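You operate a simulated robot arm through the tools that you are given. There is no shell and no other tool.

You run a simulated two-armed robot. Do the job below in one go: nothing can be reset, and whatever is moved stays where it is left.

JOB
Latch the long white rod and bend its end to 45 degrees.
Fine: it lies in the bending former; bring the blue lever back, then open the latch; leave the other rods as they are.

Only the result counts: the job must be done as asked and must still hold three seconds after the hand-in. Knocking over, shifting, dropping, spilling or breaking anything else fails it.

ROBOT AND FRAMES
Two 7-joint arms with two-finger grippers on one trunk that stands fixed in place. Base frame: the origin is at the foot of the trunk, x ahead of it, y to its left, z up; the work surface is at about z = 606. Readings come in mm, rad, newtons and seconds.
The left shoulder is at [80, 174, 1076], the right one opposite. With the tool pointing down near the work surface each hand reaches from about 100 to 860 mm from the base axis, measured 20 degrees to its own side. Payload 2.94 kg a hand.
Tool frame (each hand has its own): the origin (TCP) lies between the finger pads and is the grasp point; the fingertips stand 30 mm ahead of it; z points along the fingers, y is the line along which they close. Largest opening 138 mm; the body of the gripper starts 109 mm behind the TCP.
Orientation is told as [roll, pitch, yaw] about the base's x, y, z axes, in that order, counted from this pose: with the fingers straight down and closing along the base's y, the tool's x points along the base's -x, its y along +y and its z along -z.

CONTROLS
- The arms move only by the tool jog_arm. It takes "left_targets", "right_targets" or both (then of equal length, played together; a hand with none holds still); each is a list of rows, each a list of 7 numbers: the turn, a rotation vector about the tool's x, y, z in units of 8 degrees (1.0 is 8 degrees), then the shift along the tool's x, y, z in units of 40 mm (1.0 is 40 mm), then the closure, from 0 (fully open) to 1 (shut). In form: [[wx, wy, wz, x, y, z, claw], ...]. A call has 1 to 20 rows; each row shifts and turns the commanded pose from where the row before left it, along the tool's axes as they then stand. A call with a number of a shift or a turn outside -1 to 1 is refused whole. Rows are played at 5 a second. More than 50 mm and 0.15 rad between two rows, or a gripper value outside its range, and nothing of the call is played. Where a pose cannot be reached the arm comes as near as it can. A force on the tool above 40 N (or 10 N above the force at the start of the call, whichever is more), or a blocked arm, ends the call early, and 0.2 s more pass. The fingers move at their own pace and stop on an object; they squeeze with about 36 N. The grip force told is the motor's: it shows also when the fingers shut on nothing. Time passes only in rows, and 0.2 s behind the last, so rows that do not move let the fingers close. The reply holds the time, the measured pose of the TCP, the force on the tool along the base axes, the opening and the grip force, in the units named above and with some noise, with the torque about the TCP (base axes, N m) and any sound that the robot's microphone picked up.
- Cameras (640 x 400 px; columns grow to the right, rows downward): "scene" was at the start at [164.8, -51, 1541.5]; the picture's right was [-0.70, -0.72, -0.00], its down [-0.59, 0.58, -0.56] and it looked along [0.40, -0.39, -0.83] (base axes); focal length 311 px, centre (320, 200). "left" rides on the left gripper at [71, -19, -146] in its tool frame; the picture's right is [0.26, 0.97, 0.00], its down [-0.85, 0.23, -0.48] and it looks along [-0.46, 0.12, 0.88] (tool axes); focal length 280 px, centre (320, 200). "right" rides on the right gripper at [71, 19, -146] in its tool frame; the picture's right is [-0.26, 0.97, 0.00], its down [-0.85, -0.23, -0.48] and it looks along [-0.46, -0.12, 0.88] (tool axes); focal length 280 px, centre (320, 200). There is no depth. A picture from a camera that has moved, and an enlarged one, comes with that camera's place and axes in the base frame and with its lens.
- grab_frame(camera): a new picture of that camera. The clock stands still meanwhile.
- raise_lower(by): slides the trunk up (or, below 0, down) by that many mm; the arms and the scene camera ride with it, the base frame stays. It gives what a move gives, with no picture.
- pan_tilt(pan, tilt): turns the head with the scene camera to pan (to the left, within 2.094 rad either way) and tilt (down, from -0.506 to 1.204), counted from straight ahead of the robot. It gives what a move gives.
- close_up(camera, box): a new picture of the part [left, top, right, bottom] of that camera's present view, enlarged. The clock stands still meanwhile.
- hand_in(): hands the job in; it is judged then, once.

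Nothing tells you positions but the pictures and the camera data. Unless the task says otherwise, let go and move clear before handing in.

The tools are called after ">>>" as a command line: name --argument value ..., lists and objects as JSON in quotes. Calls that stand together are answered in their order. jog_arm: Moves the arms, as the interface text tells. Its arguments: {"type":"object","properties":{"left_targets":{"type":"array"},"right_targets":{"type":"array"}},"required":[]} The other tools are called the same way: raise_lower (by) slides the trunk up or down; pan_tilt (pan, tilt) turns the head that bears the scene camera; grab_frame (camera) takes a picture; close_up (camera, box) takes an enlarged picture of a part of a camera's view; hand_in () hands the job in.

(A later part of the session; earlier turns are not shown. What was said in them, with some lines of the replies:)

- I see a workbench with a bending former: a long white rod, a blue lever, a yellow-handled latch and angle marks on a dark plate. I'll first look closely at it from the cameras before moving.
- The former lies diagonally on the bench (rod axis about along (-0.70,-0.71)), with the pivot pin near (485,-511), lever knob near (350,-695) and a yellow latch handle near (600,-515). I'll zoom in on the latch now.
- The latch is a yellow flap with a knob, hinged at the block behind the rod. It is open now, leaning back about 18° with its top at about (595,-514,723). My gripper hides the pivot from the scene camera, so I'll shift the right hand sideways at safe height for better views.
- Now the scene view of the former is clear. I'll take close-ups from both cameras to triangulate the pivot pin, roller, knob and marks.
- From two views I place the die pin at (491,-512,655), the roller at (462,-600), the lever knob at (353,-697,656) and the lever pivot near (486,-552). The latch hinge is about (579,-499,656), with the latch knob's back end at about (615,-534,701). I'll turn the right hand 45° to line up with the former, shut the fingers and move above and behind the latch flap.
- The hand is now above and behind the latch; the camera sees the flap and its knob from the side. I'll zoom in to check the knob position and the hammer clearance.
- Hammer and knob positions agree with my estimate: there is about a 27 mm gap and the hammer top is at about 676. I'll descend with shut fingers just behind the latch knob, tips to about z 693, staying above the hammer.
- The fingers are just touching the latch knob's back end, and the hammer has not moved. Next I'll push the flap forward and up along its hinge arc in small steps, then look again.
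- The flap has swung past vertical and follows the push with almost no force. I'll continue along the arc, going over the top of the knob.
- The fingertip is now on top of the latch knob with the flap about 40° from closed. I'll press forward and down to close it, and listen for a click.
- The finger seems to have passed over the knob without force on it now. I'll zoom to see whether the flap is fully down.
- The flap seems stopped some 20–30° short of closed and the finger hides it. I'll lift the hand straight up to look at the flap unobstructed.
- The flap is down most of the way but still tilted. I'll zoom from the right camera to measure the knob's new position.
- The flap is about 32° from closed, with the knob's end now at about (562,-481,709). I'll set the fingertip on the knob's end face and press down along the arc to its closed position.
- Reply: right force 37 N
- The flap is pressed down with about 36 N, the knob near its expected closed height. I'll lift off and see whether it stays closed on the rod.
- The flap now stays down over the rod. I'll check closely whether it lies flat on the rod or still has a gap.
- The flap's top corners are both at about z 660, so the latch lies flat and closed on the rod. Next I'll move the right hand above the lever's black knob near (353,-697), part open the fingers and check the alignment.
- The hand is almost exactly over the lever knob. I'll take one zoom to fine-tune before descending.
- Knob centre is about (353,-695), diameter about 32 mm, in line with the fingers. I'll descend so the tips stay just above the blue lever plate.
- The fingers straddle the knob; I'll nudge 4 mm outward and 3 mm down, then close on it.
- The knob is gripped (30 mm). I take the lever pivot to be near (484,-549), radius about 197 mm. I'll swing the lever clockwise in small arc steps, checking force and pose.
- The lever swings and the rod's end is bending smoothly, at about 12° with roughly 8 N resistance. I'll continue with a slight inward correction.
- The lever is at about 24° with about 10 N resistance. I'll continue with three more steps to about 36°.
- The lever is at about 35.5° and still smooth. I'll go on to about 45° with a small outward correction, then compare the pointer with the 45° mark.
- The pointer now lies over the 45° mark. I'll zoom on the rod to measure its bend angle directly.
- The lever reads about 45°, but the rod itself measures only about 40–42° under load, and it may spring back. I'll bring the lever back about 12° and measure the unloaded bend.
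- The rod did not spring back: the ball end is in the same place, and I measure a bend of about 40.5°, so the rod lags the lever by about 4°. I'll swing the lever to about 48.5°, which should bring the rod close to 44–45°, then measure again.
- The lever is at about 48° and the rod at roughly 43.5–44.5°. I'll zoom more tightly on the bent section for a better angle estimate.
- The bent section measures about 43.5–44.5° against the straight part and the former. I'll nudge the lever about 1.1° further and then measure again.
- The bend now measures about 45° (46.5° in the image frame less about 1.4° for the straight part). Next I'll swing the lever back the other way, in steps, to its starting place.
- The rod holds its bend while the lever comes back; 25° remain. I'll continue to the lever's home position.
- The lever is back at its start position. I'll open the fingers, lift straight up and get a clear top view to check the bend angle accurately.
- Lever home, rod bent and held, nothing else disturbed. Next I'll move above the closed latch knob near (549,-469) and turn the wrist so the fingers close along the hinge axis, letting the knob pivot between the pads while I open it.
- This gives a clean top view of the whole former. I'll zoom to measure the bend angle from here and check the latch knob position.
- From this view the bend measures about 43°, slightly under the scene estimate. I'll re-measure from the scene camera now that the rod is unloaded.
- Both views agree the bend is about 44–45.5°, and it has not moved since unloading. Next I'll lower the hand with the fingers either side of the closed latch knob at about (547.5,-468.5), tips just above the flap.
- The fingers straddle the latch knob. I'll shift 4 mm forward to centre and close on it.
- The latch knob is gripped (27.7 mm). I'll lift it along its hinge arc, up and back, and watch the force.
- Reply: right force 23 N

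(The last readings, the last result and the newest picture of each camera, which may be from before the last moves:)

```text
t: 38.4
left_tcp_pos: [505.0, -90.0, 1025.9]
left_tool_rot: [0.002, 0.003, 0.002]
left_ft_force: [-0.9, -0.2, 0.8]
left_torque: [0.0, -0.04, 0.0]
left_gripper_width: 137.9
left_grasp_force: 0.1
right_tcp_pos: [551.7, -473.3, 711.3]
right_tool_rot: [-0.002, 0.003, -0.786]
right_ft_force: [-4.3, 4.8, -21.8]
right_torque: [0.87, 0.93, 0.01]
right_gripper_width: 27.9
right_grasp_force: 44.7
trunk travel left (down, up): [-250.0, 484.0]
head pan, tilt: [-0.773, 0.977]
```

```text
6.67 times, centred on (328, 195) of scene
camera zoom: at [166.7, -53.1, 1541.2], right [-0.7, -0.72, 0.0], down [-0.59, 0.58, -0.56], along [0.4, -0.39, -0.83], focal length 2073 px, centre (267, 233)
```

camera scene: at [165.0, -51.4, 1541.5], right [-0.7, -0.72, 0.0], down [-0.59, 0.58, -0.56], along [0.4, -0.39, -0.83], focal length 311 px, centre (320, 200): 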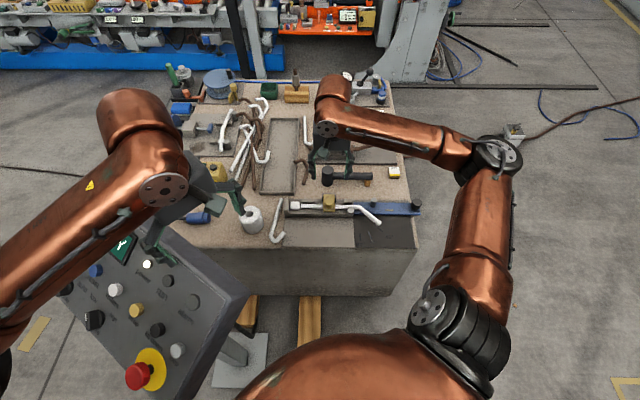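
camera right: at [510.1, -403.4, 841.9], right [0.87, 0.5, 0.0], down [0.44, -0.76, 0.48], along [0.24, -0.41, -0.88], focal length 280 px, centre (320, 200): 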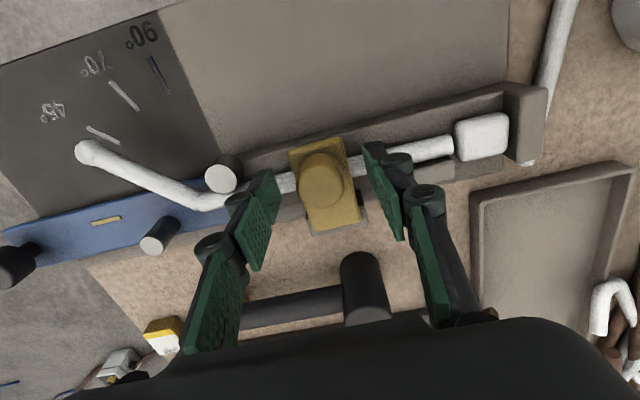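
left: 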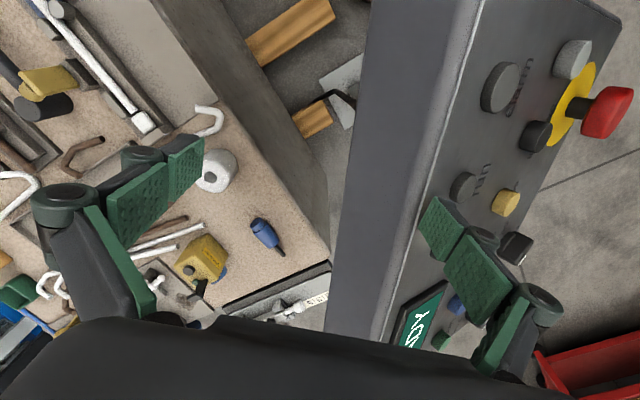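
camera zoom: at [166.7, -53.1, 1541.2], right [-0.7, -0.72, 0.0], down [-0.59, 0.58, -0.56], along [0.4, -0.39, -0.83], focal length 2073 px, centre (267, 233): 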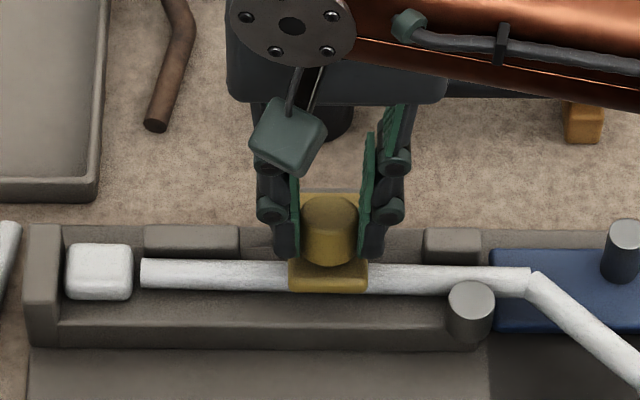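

The flap is lifting (about 16–20° so far), but the pads resist the knob's rotation. I'll tilt the hand together with the flap about the hinge for the next steps.

>>> jog_arm --right_targets '[[0, 1, 0, -0.2025, 0, -0.1475, 1], [0, 1, 0, -0.2025, 0, -0.1475, 1], [0, 1, 0, -0.2025, 0, -0.1475, 1], [0, 0, 0, 0, 0, 0, 1]]'

>>> close_up --camera "right" --box '[220, 100, 440, 240]'

>>> close_up --camera "scene" --box '[280, 165, 376, 225]'

```text
t: 39.4
left_tcp_pos: [505.8, -91.3, 1026.0]
left_tool_rot: [0.002, 0.001, 0.002]
left_ft_force: [-0.3, 0.0, -0.3]
left_torque: [0.0, 0.0, 0.03]
left_gripper_width: 138.0
left_grasp_force: 0.1
right_tcp_pos: [571.7, -494.0, 725.3]
right_tool_rot: [0.003, 0.422, -0.789]
right_ft_force: [5.2, -4.6, -21.7]
right_torque: [-0.05, -0.14, -0.22]
right_gripper_width: 28.0
right_grasp_force: 45.2
trunk travel left (down, up): [-250.0, 484.0]
head pan, tilt: [-0.773, 0.977]
```

```text
2.86 times, centred on (330, 170) of right
camera zoom: at [582.9, -476.4, 887.1], right [0.85, 0.51, -0.11], down [0.52, -0.85, 0.09], along [-0.05, -0.13, -0.99], focal length 801 px, centre (291, 286)
```

zoom: 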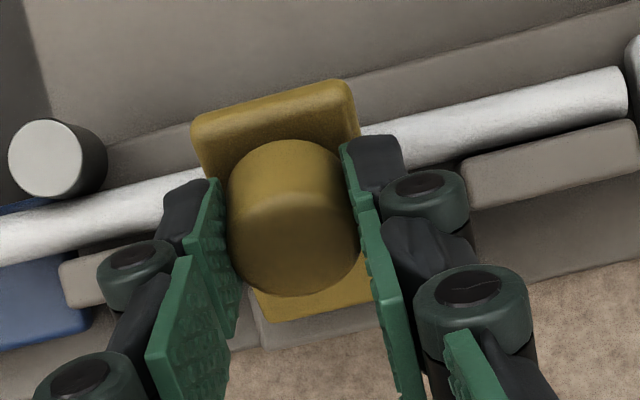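

```text
6.67 times, centred on (328, 195) of scene
camera zoom: at [167.8, -54.3, 1541.0], right [-0.7, -0.72, 0.0], down [-0.6, 0.58, -0.56], along [0.4, -0.39, -0.83], focal length 2073 px, centre (267, 233)
```

zoom: 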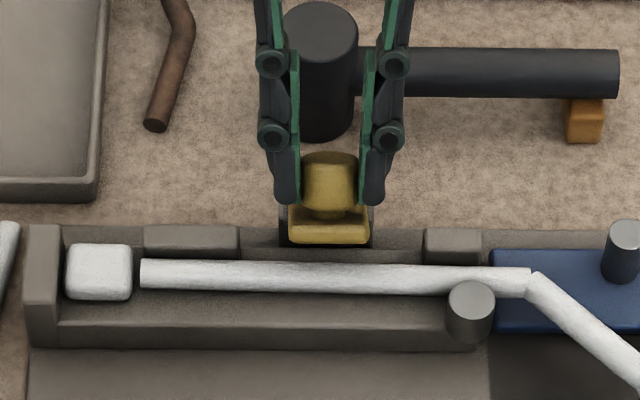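

The flap follows at about 42° open with the twist relieved. I'll continue the arc with a small inward correction.

>>> jog_arm --right_targets '[[0, 1, 0, -0.25, 0, -0.09, 1], [0, 1, 0, -0.2, 0, -0.13, 1], [0, 1, 0, -0.2, 0, -0.13, 1], [0, 0, 0, 0, 0, 0, 1]]'

>>> close_up --camera "scene" --box '[280, 155, 376, 215]'

>>> grab_frame --camera "scene"

```text
t: 40.4
left_tcp_pos: [499.3, -89.0, 1031.3]
left_tool_rot: [0.0, -0.005, 0.001]
left_ft_force: [-0.8, 0.2, 1.0]
left_torque: [0.02, -0.08, -0.02]
left_gripper_width: 138.1
left_grasp_force: 0.1
right_tcp_pos: [567.6, -495.2, 746.2]
right_tool_rot: [0.005, 0.765, -0.781]
right_ft_force: [-0.3, -0.5, 0.7]
right_torque: [0.03, -0.1, -0.07]
right_gripper_width: 0.0
right_grasp_force: 28.0
right hand out of reach, approached as far as the arm can: row 3
trunk travel left (down, up): [-250.0, 484.0]
head pan, tilt: [-0.773, 0.977]
```

```text
6.67 times, centred on (328, 185) of scene
camera zoom: at [160.2, -51.1, 1542.5], right [-0.7, -0.72, 0.0], down [-0.59, 0.58, -0.56], along [0.4, -0.39, -0.83], focal length 2073 px, centre (267, 300)
```

zoom: 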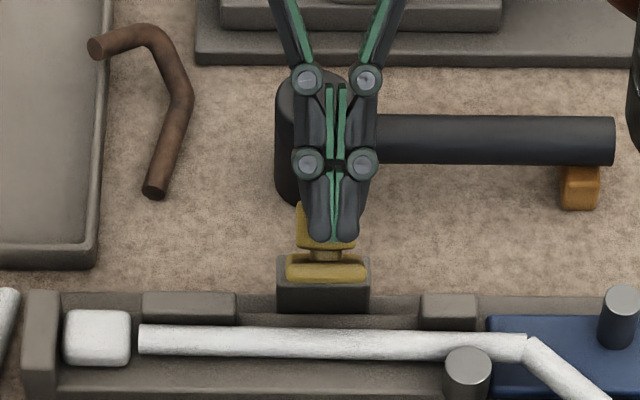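

```text
taken
camera scene: at [160.2, -51.1, 1542.5], right [-0.7, -0.72, 0.0], down [-0.59, 0.58, -0.56], along [0.4, -0.39, -0.83], focal length 311 px, centre (320, 200)
```

scene: 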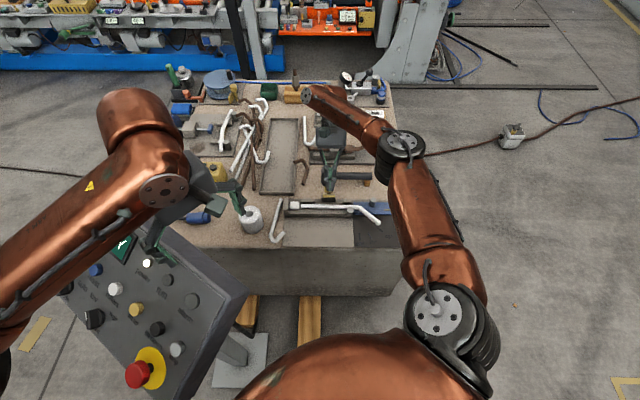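

The arm ran out of reach while tilting and the fingers slipped off; the flap is holding at roughly 45°. I'll raise the hand, straighten it to vertical, and look, then push the flap open from the front side.

>>> jog_arm --right_targets '[[0, 0, 0, 0.52, 0, -0.54, 1], [0, 0, 0, 0.52, 0, -0.54, 1], [0, -1, 0, 0, 0, 0, 1], [0, -1, 0, 0, 0, 0, 1], [0, -1, 0, 0, 0, 0, 1], [0, -1, 0, 0, 0, 0, 1], [0, -1, 0, 0, 0, 0, 1], [0, -0.48, 0, 0, 0, 0, 1], [0, 0, 0, 0, 0, 0, 1]]'

>>> grab_frame --camera "right"

>>> close_up --camera "scene" --box '[280, 155, 376, 215]'

```text
t: 42.4
left_tcp_pos: [503.0, -89.3, 1027.3]
left_tool_rot: [0.001, 0.0, 0.003]
left_ft_force: [0.5, 0.1, -0.7]
left_torque: [-0.02, -0.02, -0.01]
left_gripper_width: 138.0
left_grasp_force: 0.0
right_tcp_pos: [571.2, -493.4, 802.8]
right_tool_rot: [0.0, 0.003, -0.787]
right_ft_force: [0.0, -0.4, 0.1]
right_torque: [-0.05, -0.03, 0.0]
right_gripper_width: 0.0
right_grasp_force: 28.6
trunk travel left (down, up): [-250.0, 484.0]
head pan, tilt: [-0.773, 0.977]
```

```text
taken
camera right: at [535.3, -430.2, 949.1], right [0.87, 0.5, 0.0], down [0.44, -0.76, 0.47], along [0.23, -0.41, -0.88], focal length 280 px, centre (320, 200)
```

right: 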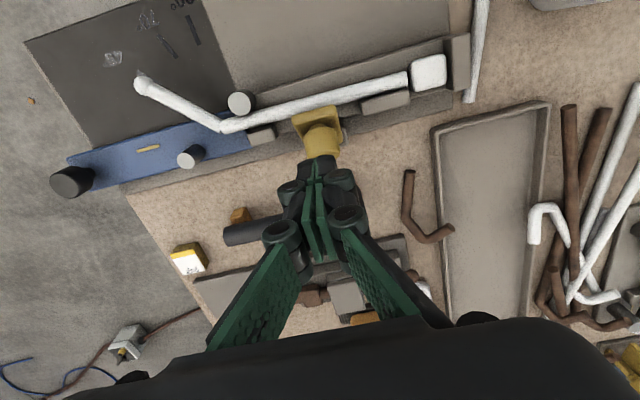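

```text
6.67 times, centred on (328, 185) of scene
camera zoom: at [165.1, -51.4, 1541.5], right [-0.7, -0.72, 0.0], down [-0.59, 0.58, -0.56], along [0.4, -0.39, -0.83], focal length 2073 px, centre (267, 300)
```

zoom: 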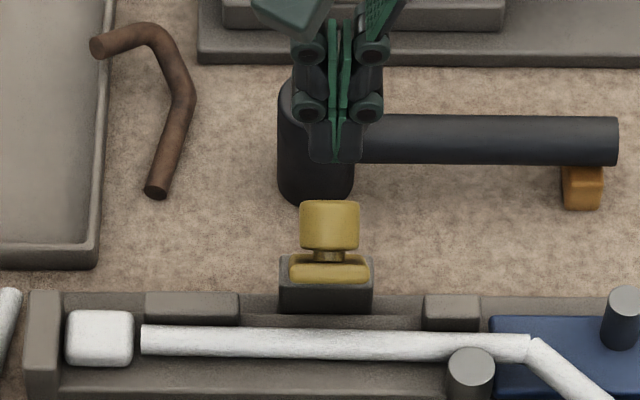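

The flap is standing at about 50°. I'll go over to its front side, lower the shut fingertips in front of it well above the rod, and push it back toward open.

>>> jog_arm --right_targets '[[0, 0, 0, 0.65, 0, 0, 1], [0, 0, 0, 0.68, 0, 0, 1], [0, 0, 0, 0, 0, 0.95, 1], [0, 0, 0, 0, 0, 0.95, 1], [0, 0, 0, 0, 0, 0, 1]]'

>>> close_up --camera "scene" --box '[280, 165, 376, 225]'

>>> grab_frame --camera "right"

```text
t: 43.6
left_tcp_pos: [501.9, -89.0, 1027.7]
left_tool_rot: [0.0, 0.001, 0.002]
left_ft_force: [-0.2, 0.4, 0.2]
left_torque: [0.0, -0.02, 0.0]
left_gripper_width: 137.9
left_grasp_force: 0.0
right_tcp_pos: [532.8, -456.5, 727.8]
right_tool_rot: [0.0, 0.003, -0.788]
right_ft_force: [0.6, -0.3, -0.3]
right_torque: [-0.02, 0.01, 0.04]
right_gripper_width: 0.1
right_grasp_force: 28.2
trunk travel left (down, up): [-250.0, 484.0]
head pan, tilt: [-0.773, 0.977]
```

```text
6.67 times, centred on (328, 195) of scene
camera zoom: at [164.7, -51.1, 1541.6], right [-0.7, -0.72, 0.0], down [-0.59, 0.58, -0.56], along [0.4, -0.39, -0.83], focal length 2073 px, centre (267, 233)
```

zoom: 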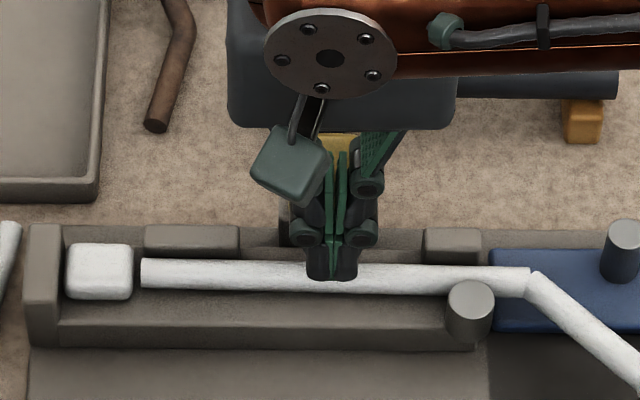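

```text
taken
camera right: at [497.6, -392.7, 873.2], right [0.87, 0.5, 0.0], down [0.44, -0.76, 0.47], along [0.23, -0.41, -0.88], focal length 280 px, centre (320, 200)
```

right: 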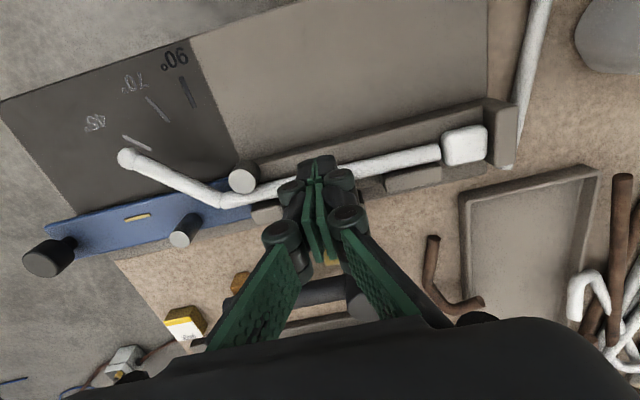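

The fingertips are in front of the flap, 45 mm above the rod. I'll push straight back in 10 mm steps.

>>> jog_arm --right_targets '[[0, 0, 0, -0.25, 0, 0, 1], [0, 0, 0, -0.25, 0, 0, 1], [0, 0, 0, -0.25, 0, 0, 1], [0, 0, 0, -0.25, 0, 0, 1], [0, 0, 0, -0.25, 0, 0, 1], [0, 0, 0, 0, 0, 0, 1]]'

>>> close_up --camera "scene" --box '[280, 155, 376, 215]'

>>> grab_frame --camera "right"

```text
t: 45.0
left_tcp_pos: [502.7, -89.5, 1028.9]
left_tool_rot: [0.0, -0.001, -0.001]
left_ft_force: [-0.1, 0.9, -0.1]
left_torque: [-0.03, 0.03, 0.01]
left_gripper_width: 137.6
left_grasp_force: 0.1
right_tcp_pos: [568.6, -491.6, 726.4]
right_tool_rot: [0.0, 0.002, -0.787]
right_ft_force: [-0.7, -0.2, 0.5]
right_torque: [0.02, 0.02, 0.0]
right_gripper_width: 0.0
right_grasp_force: 28.3
trunk travel left (down, up): [-250.0, 484.0]
head pan, tilt: [-0.773, 0.977]
```

```text
6.67 times, centred on (328, 185) of scene
camera zoom: at [164.9, -51.3, 1541.5], right [-0.7, -0.72, 0.0], down [-0.59, 0.58, -0.56], along [0.4, -0.39, -0.83], focal length 2073 px, centre (267, 300)
```

zoom: 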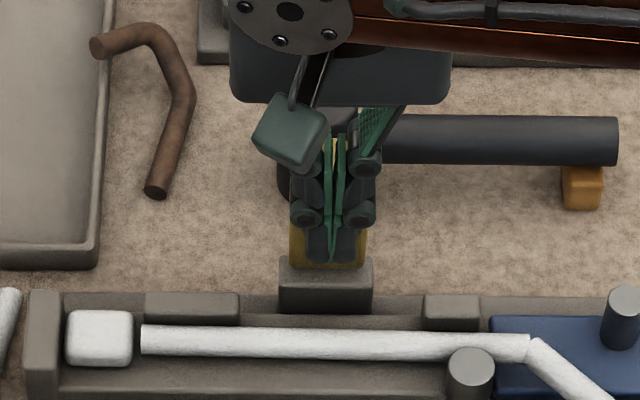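

```text
taken
camera right: at [533.0, -427.7, 872.8], right [0.87, 0.5, 0.0], down [0.44, -0.76, 0.47], along [0.23, -0.41, -0.88], focal length 280 px, centre (320, 200)
```

right: 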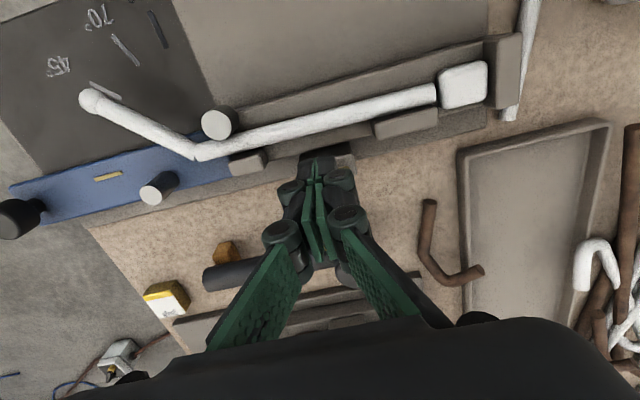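

The flap is now about vertical, following the push. I'll continue about 20 mm more to its open stop.

>>> jog_arm --right_targets '[[0, 0, 0, -0.2, 0, 0, 1], [0, 0, 0, -0.2, 0, 0, 1], [0, 0, 0, -0.15, 0, 0, 1], [0, 0, 0, 0, 0, 0, 1]]'

>>> close_up --camera "scene" --box '[280, 155, 376, 215]'

```text
t: 46.1
left_tcp_pos: [502.0, -87.3, 1029.3]
left_tool_rot: [-0.001, 0.0, 0.003]
left_ft_force: [-0.5, 0.1, 0.4]
left_torque: [0.01, -0.01, 0.04]
left_gripper_width: 138.1
left_grasp_force: 0.1
right_tcp_pos: [580.0, -501.4, 725.5]
right_tool_rot: [-0.002, 0.019, -0.783]
right_ft_force: [-14.1, 9.6, 9.6]
right_torque: [0.11, 0.37, -0.01]
right_gripper_width: 6.0
right_grasp_force: 27.6
trunk travel left (down, up): [-250.0, 484.0]
head pan, tilt: [-0.773, 0.977]
stopped in row 4 (right hand): the force on the tool passed its limit at 41 N (the readings are from after the stop); the commanded pose is now the measured one
```

```text
6.67 times, centred on (328, 185) of scene
camera zoom: at [163.1, -49.9, 1541.9], right [-0.7, -0.72, 0.0], down [-0.59, 0.58, -0.56], along [0.4, -0.39, -0.83], focal length 2073 px, centre (267, 300)
```

zoom: 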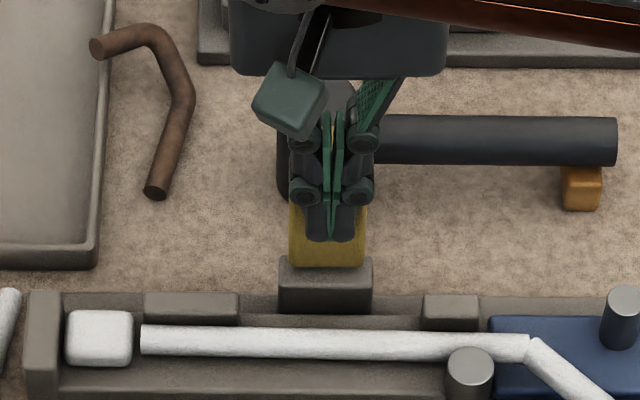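

The flap met its open stop. I'll back off toward the front, lift the hand well clear and inspect everything.

>>> jog_arm --right_targets '[[0, 0, 0, 0.3, 0, 0, 1], [0, 0, 0, 0.8, 0, 0, 1], [0, 0, 0, 0, 0, -1, 1], [0, 0, 0, 0, 0, -1, 1], [0, 0, 0, 0, 0, -1, 1], [0, 0, 0, 0, 0, -1, 1], [0, 0, 0, 0, 0, 0, 1]]'

>>> close_up --camera "scene" --box '[280, 155, 376, 215]'

>>> grab_frame --camera "right"

>>> grab_frame --camera "scene"

```text
t: 47.7
left_tcp_pos: [502.6, -88.3, 1026.9]
left_tool_rot: [0.002, 0.002, 0.002]
left_ft_force: [-0.1, -0.3, -1.3]
left_torque: [0.02, -0.01, 0.01]
left_gripper_width: 138.1
left_grasp_force: 0.0
right_tcp_pos: [551.2, -475.4, 884.6]
right_tool_rot: [-0.002, 0.017, -0.783]
right_ft_force: [0.9, -0.4, 1.1]
right_torque: [0.01, 0.01, -0.02]
right_gripper_width: 0.0
right_grasp_force: 28.2
trunk travel left (down, up): [-250.0, 484.0]
head pan, tilt: [-0.773, 0.977]
```

```text
6.67 times, centred on (328, 185) of scene
camera zoom: at [165.4, -51.9, 1541.4], right [-0.7, -0.72, 0.0], down [-0.59, 0.58, -0.56], along [0.4, -0.39, -0.83], focal length 2073 px, centre (267, 300)
```

zoom: 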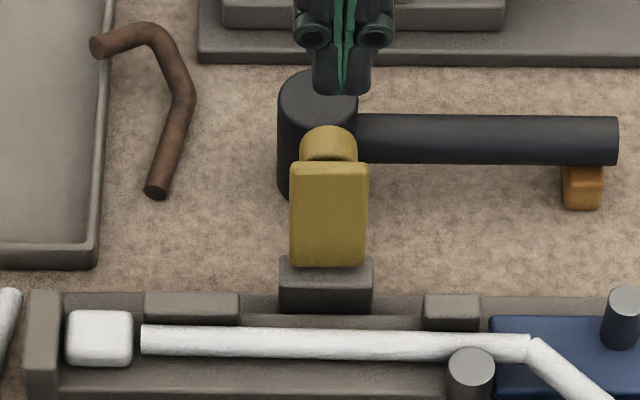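

```text
taken
camera right: at [517.8, -412.6, 1032.1], right [0.87, 0.5, -0.01], down [0.45, -0.77, 0.46], along [0.23, -0.4, -0.89], focal length 280 px, centre (320, 200)
```

right: 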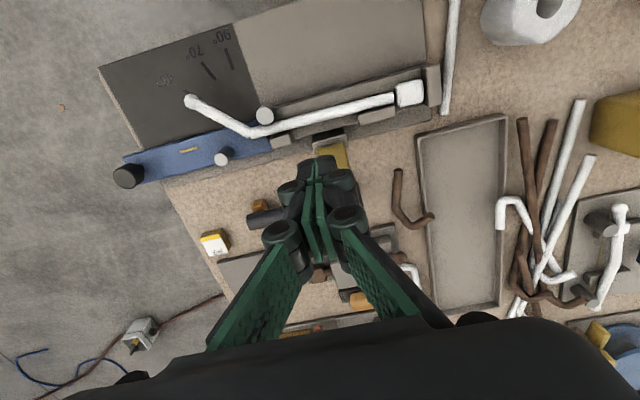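

```text
taken
camera scene: at [165.4, -51.9, 1541.4], right [-0.7, -0.72, 0.0], down [-0.59, 0.58, -0.56], along [0.4, -0.39, -0.83], focal length 311 px, centre (320, 200)
```

scene: 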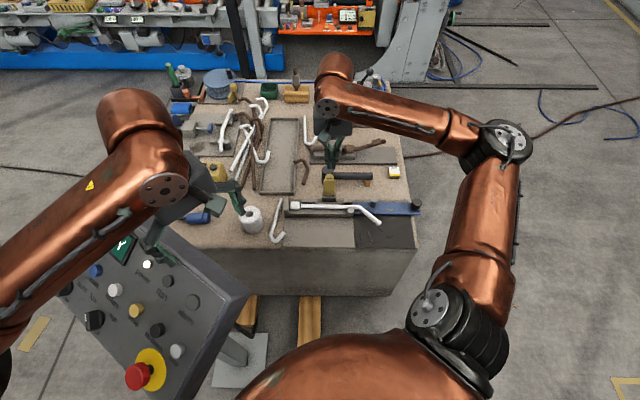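

The latch is open exactly as at the start and the neighbouring hammer is unmoved. I'll do one more bend-angle check from this new viewpoint, using the lever and the 45° mark as references.

>>> close_up --camera "right" --box '[170, 60, 298, 140]'

>>> close_up --camera "right" --box '[230, 60, 438, 190]'

>>> close_up --camera "scene" --box '[324, 180, 436, 250]'

```text
5.00 times, centred on (234, 100) of right
camera zoom: at [517.8, -412.6, 1032.1], right [0.87, 0.5, -0.01], down [0.45, -0.77, 0.46], along [0.23, -0.4, -0.89], focal length 1402 px, centre (750, 700)
```

zoom: 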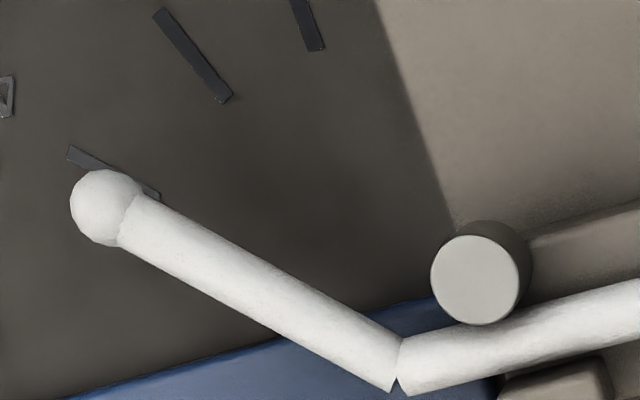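

```text
3.08 times, centred on (334, 125) of right
camera zoom: at [517.8, -412.6, 1032.1], right [0.87, 0.5, -0.01], down [0.45, -0.77, 0.46], along [0.23, -0.4, -0.89], focal length 863 px, centre (277, 431)
```

zoom: 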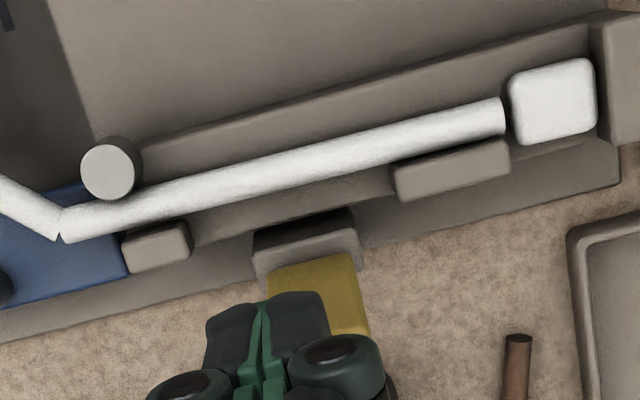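

```text
5.71 times, centred on (380, 215) of scene
camera zoom: at [165.4, -51.9, 1541.4], right [-0.7, -0.72, 0.0], down [-0.59, 0.58, -0.56], along [0.4, -0.39, -0.83], focal length 1777 px, centre (-23, 114)
```

zoom: 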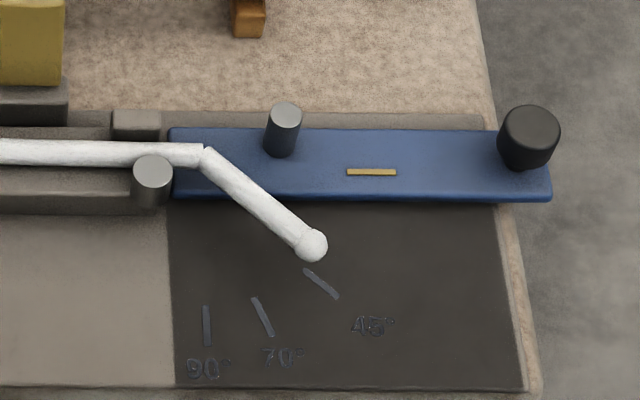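

Checked against the 45° and 70° marks and the lever line, the rod end stands at about 44–45.5°. The lever is home, the latch open and everything else is in place. I'll lift the hand further clear before handing in.

>>> jog_arm --right_targets '[[0, 0, 0, 0.5, 0, -0.8, 1], [0, 0, 0, 0.8, 0, -0.5, 1], [0, 0, 0, 0.8, 0, 0, 1], [0, 0, 0, 0, 0, 0, 1], [0, 0, 0, 0, 0, 0, 1]]'

>>> grab_frame --camera "scene"

>>> close_up --camera "scene" --box '[260, 150, 440, 260]'

```text
t: 48.9
left_tcp_pos: [502.0, -89.2, 1027.3]
left_tool_rot: [-0.001, -0.001, 0.002]
left_ft_force: [-0.4, -0.4, 0.9]
left_torque: [-0.03, -0.05, -0.02]
left_gripper_width: 138.0
left_grasp_force: 0.0
right_tcp_pos: [492.0, -417.4, 939.0]
right_tool_rot: [-0.002, 0.015, -0.783]
right_ft_force: [0.0, 0.6, 0.8]
right_torque: [-0.02, -0.02, 0.0]
right_gripper_width: 0.0
right_grasp_force: 28.0
trunk travel left (down, up): [-250.0, 484.0]
head pan, tilt: [-0.773, 0.977]
```

```text
taken
camera scene: at [164.7, -51.0, 1541.5], right [-0.7, -0.72, 0.0], down [-0.59, 0.58, -0.56], along [0.4, -0.39, -0.83], focal length 311 px, centre (320, 200)
```

scene: 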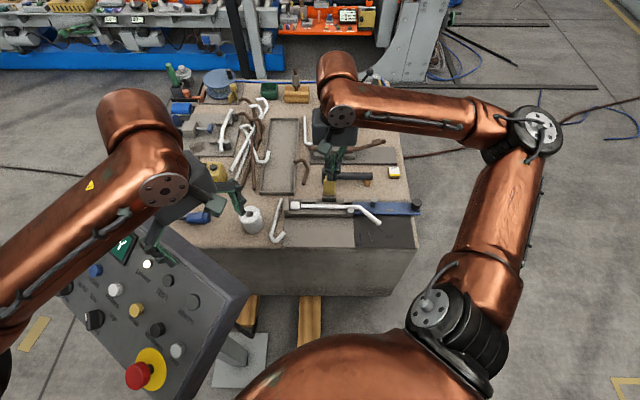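

```text
3.56 times, centred on (350, 205) of scene
camera zoom: at [164.7, -51.0, 1541.5], right [-0.7, -0.72, 0.0], down [-0.59, 0.58, -0.56], along [0.4, -0.39, -0.83], focal length 1106 px, centre (213, 182)
```

zoom: 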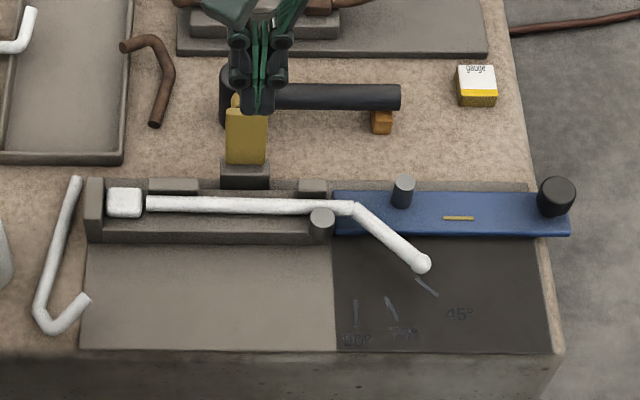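

The rod is bent to about 45°, the blue lever is back where it started, the latch is open, and nothing else has moved. The hand is well clear, so I'm handing in now.

>>> hand_in

```text
The job is handed in.
```

I latched the long white rod, bent its end to about 45°, swung the blue lever back to its start position and opened the latch. I have handed the job in and don't know the verdict yet.

- **Bend angle:** Measured against the rod's straight part, the bend came out at 44 to 45°. Measured against the printed marks it was about 45.5°. The rod did not spring back after I released it. With the lever on the 45° mark the rod was only at about 40.5°, so I took the lever to about 49° to get there.
- **Latch:** It closed flat on the rod. On opening, the arm ran out of reach and the fingers slipped off the latch knob partway. I then pushed the flap back to its open stop from the front, and it now stands as it did at the start.
- **Everything else:** In the final pictures the other rods, the hammer beside the latch and the gauge box look unmoved. Both hands are clear of the bench.
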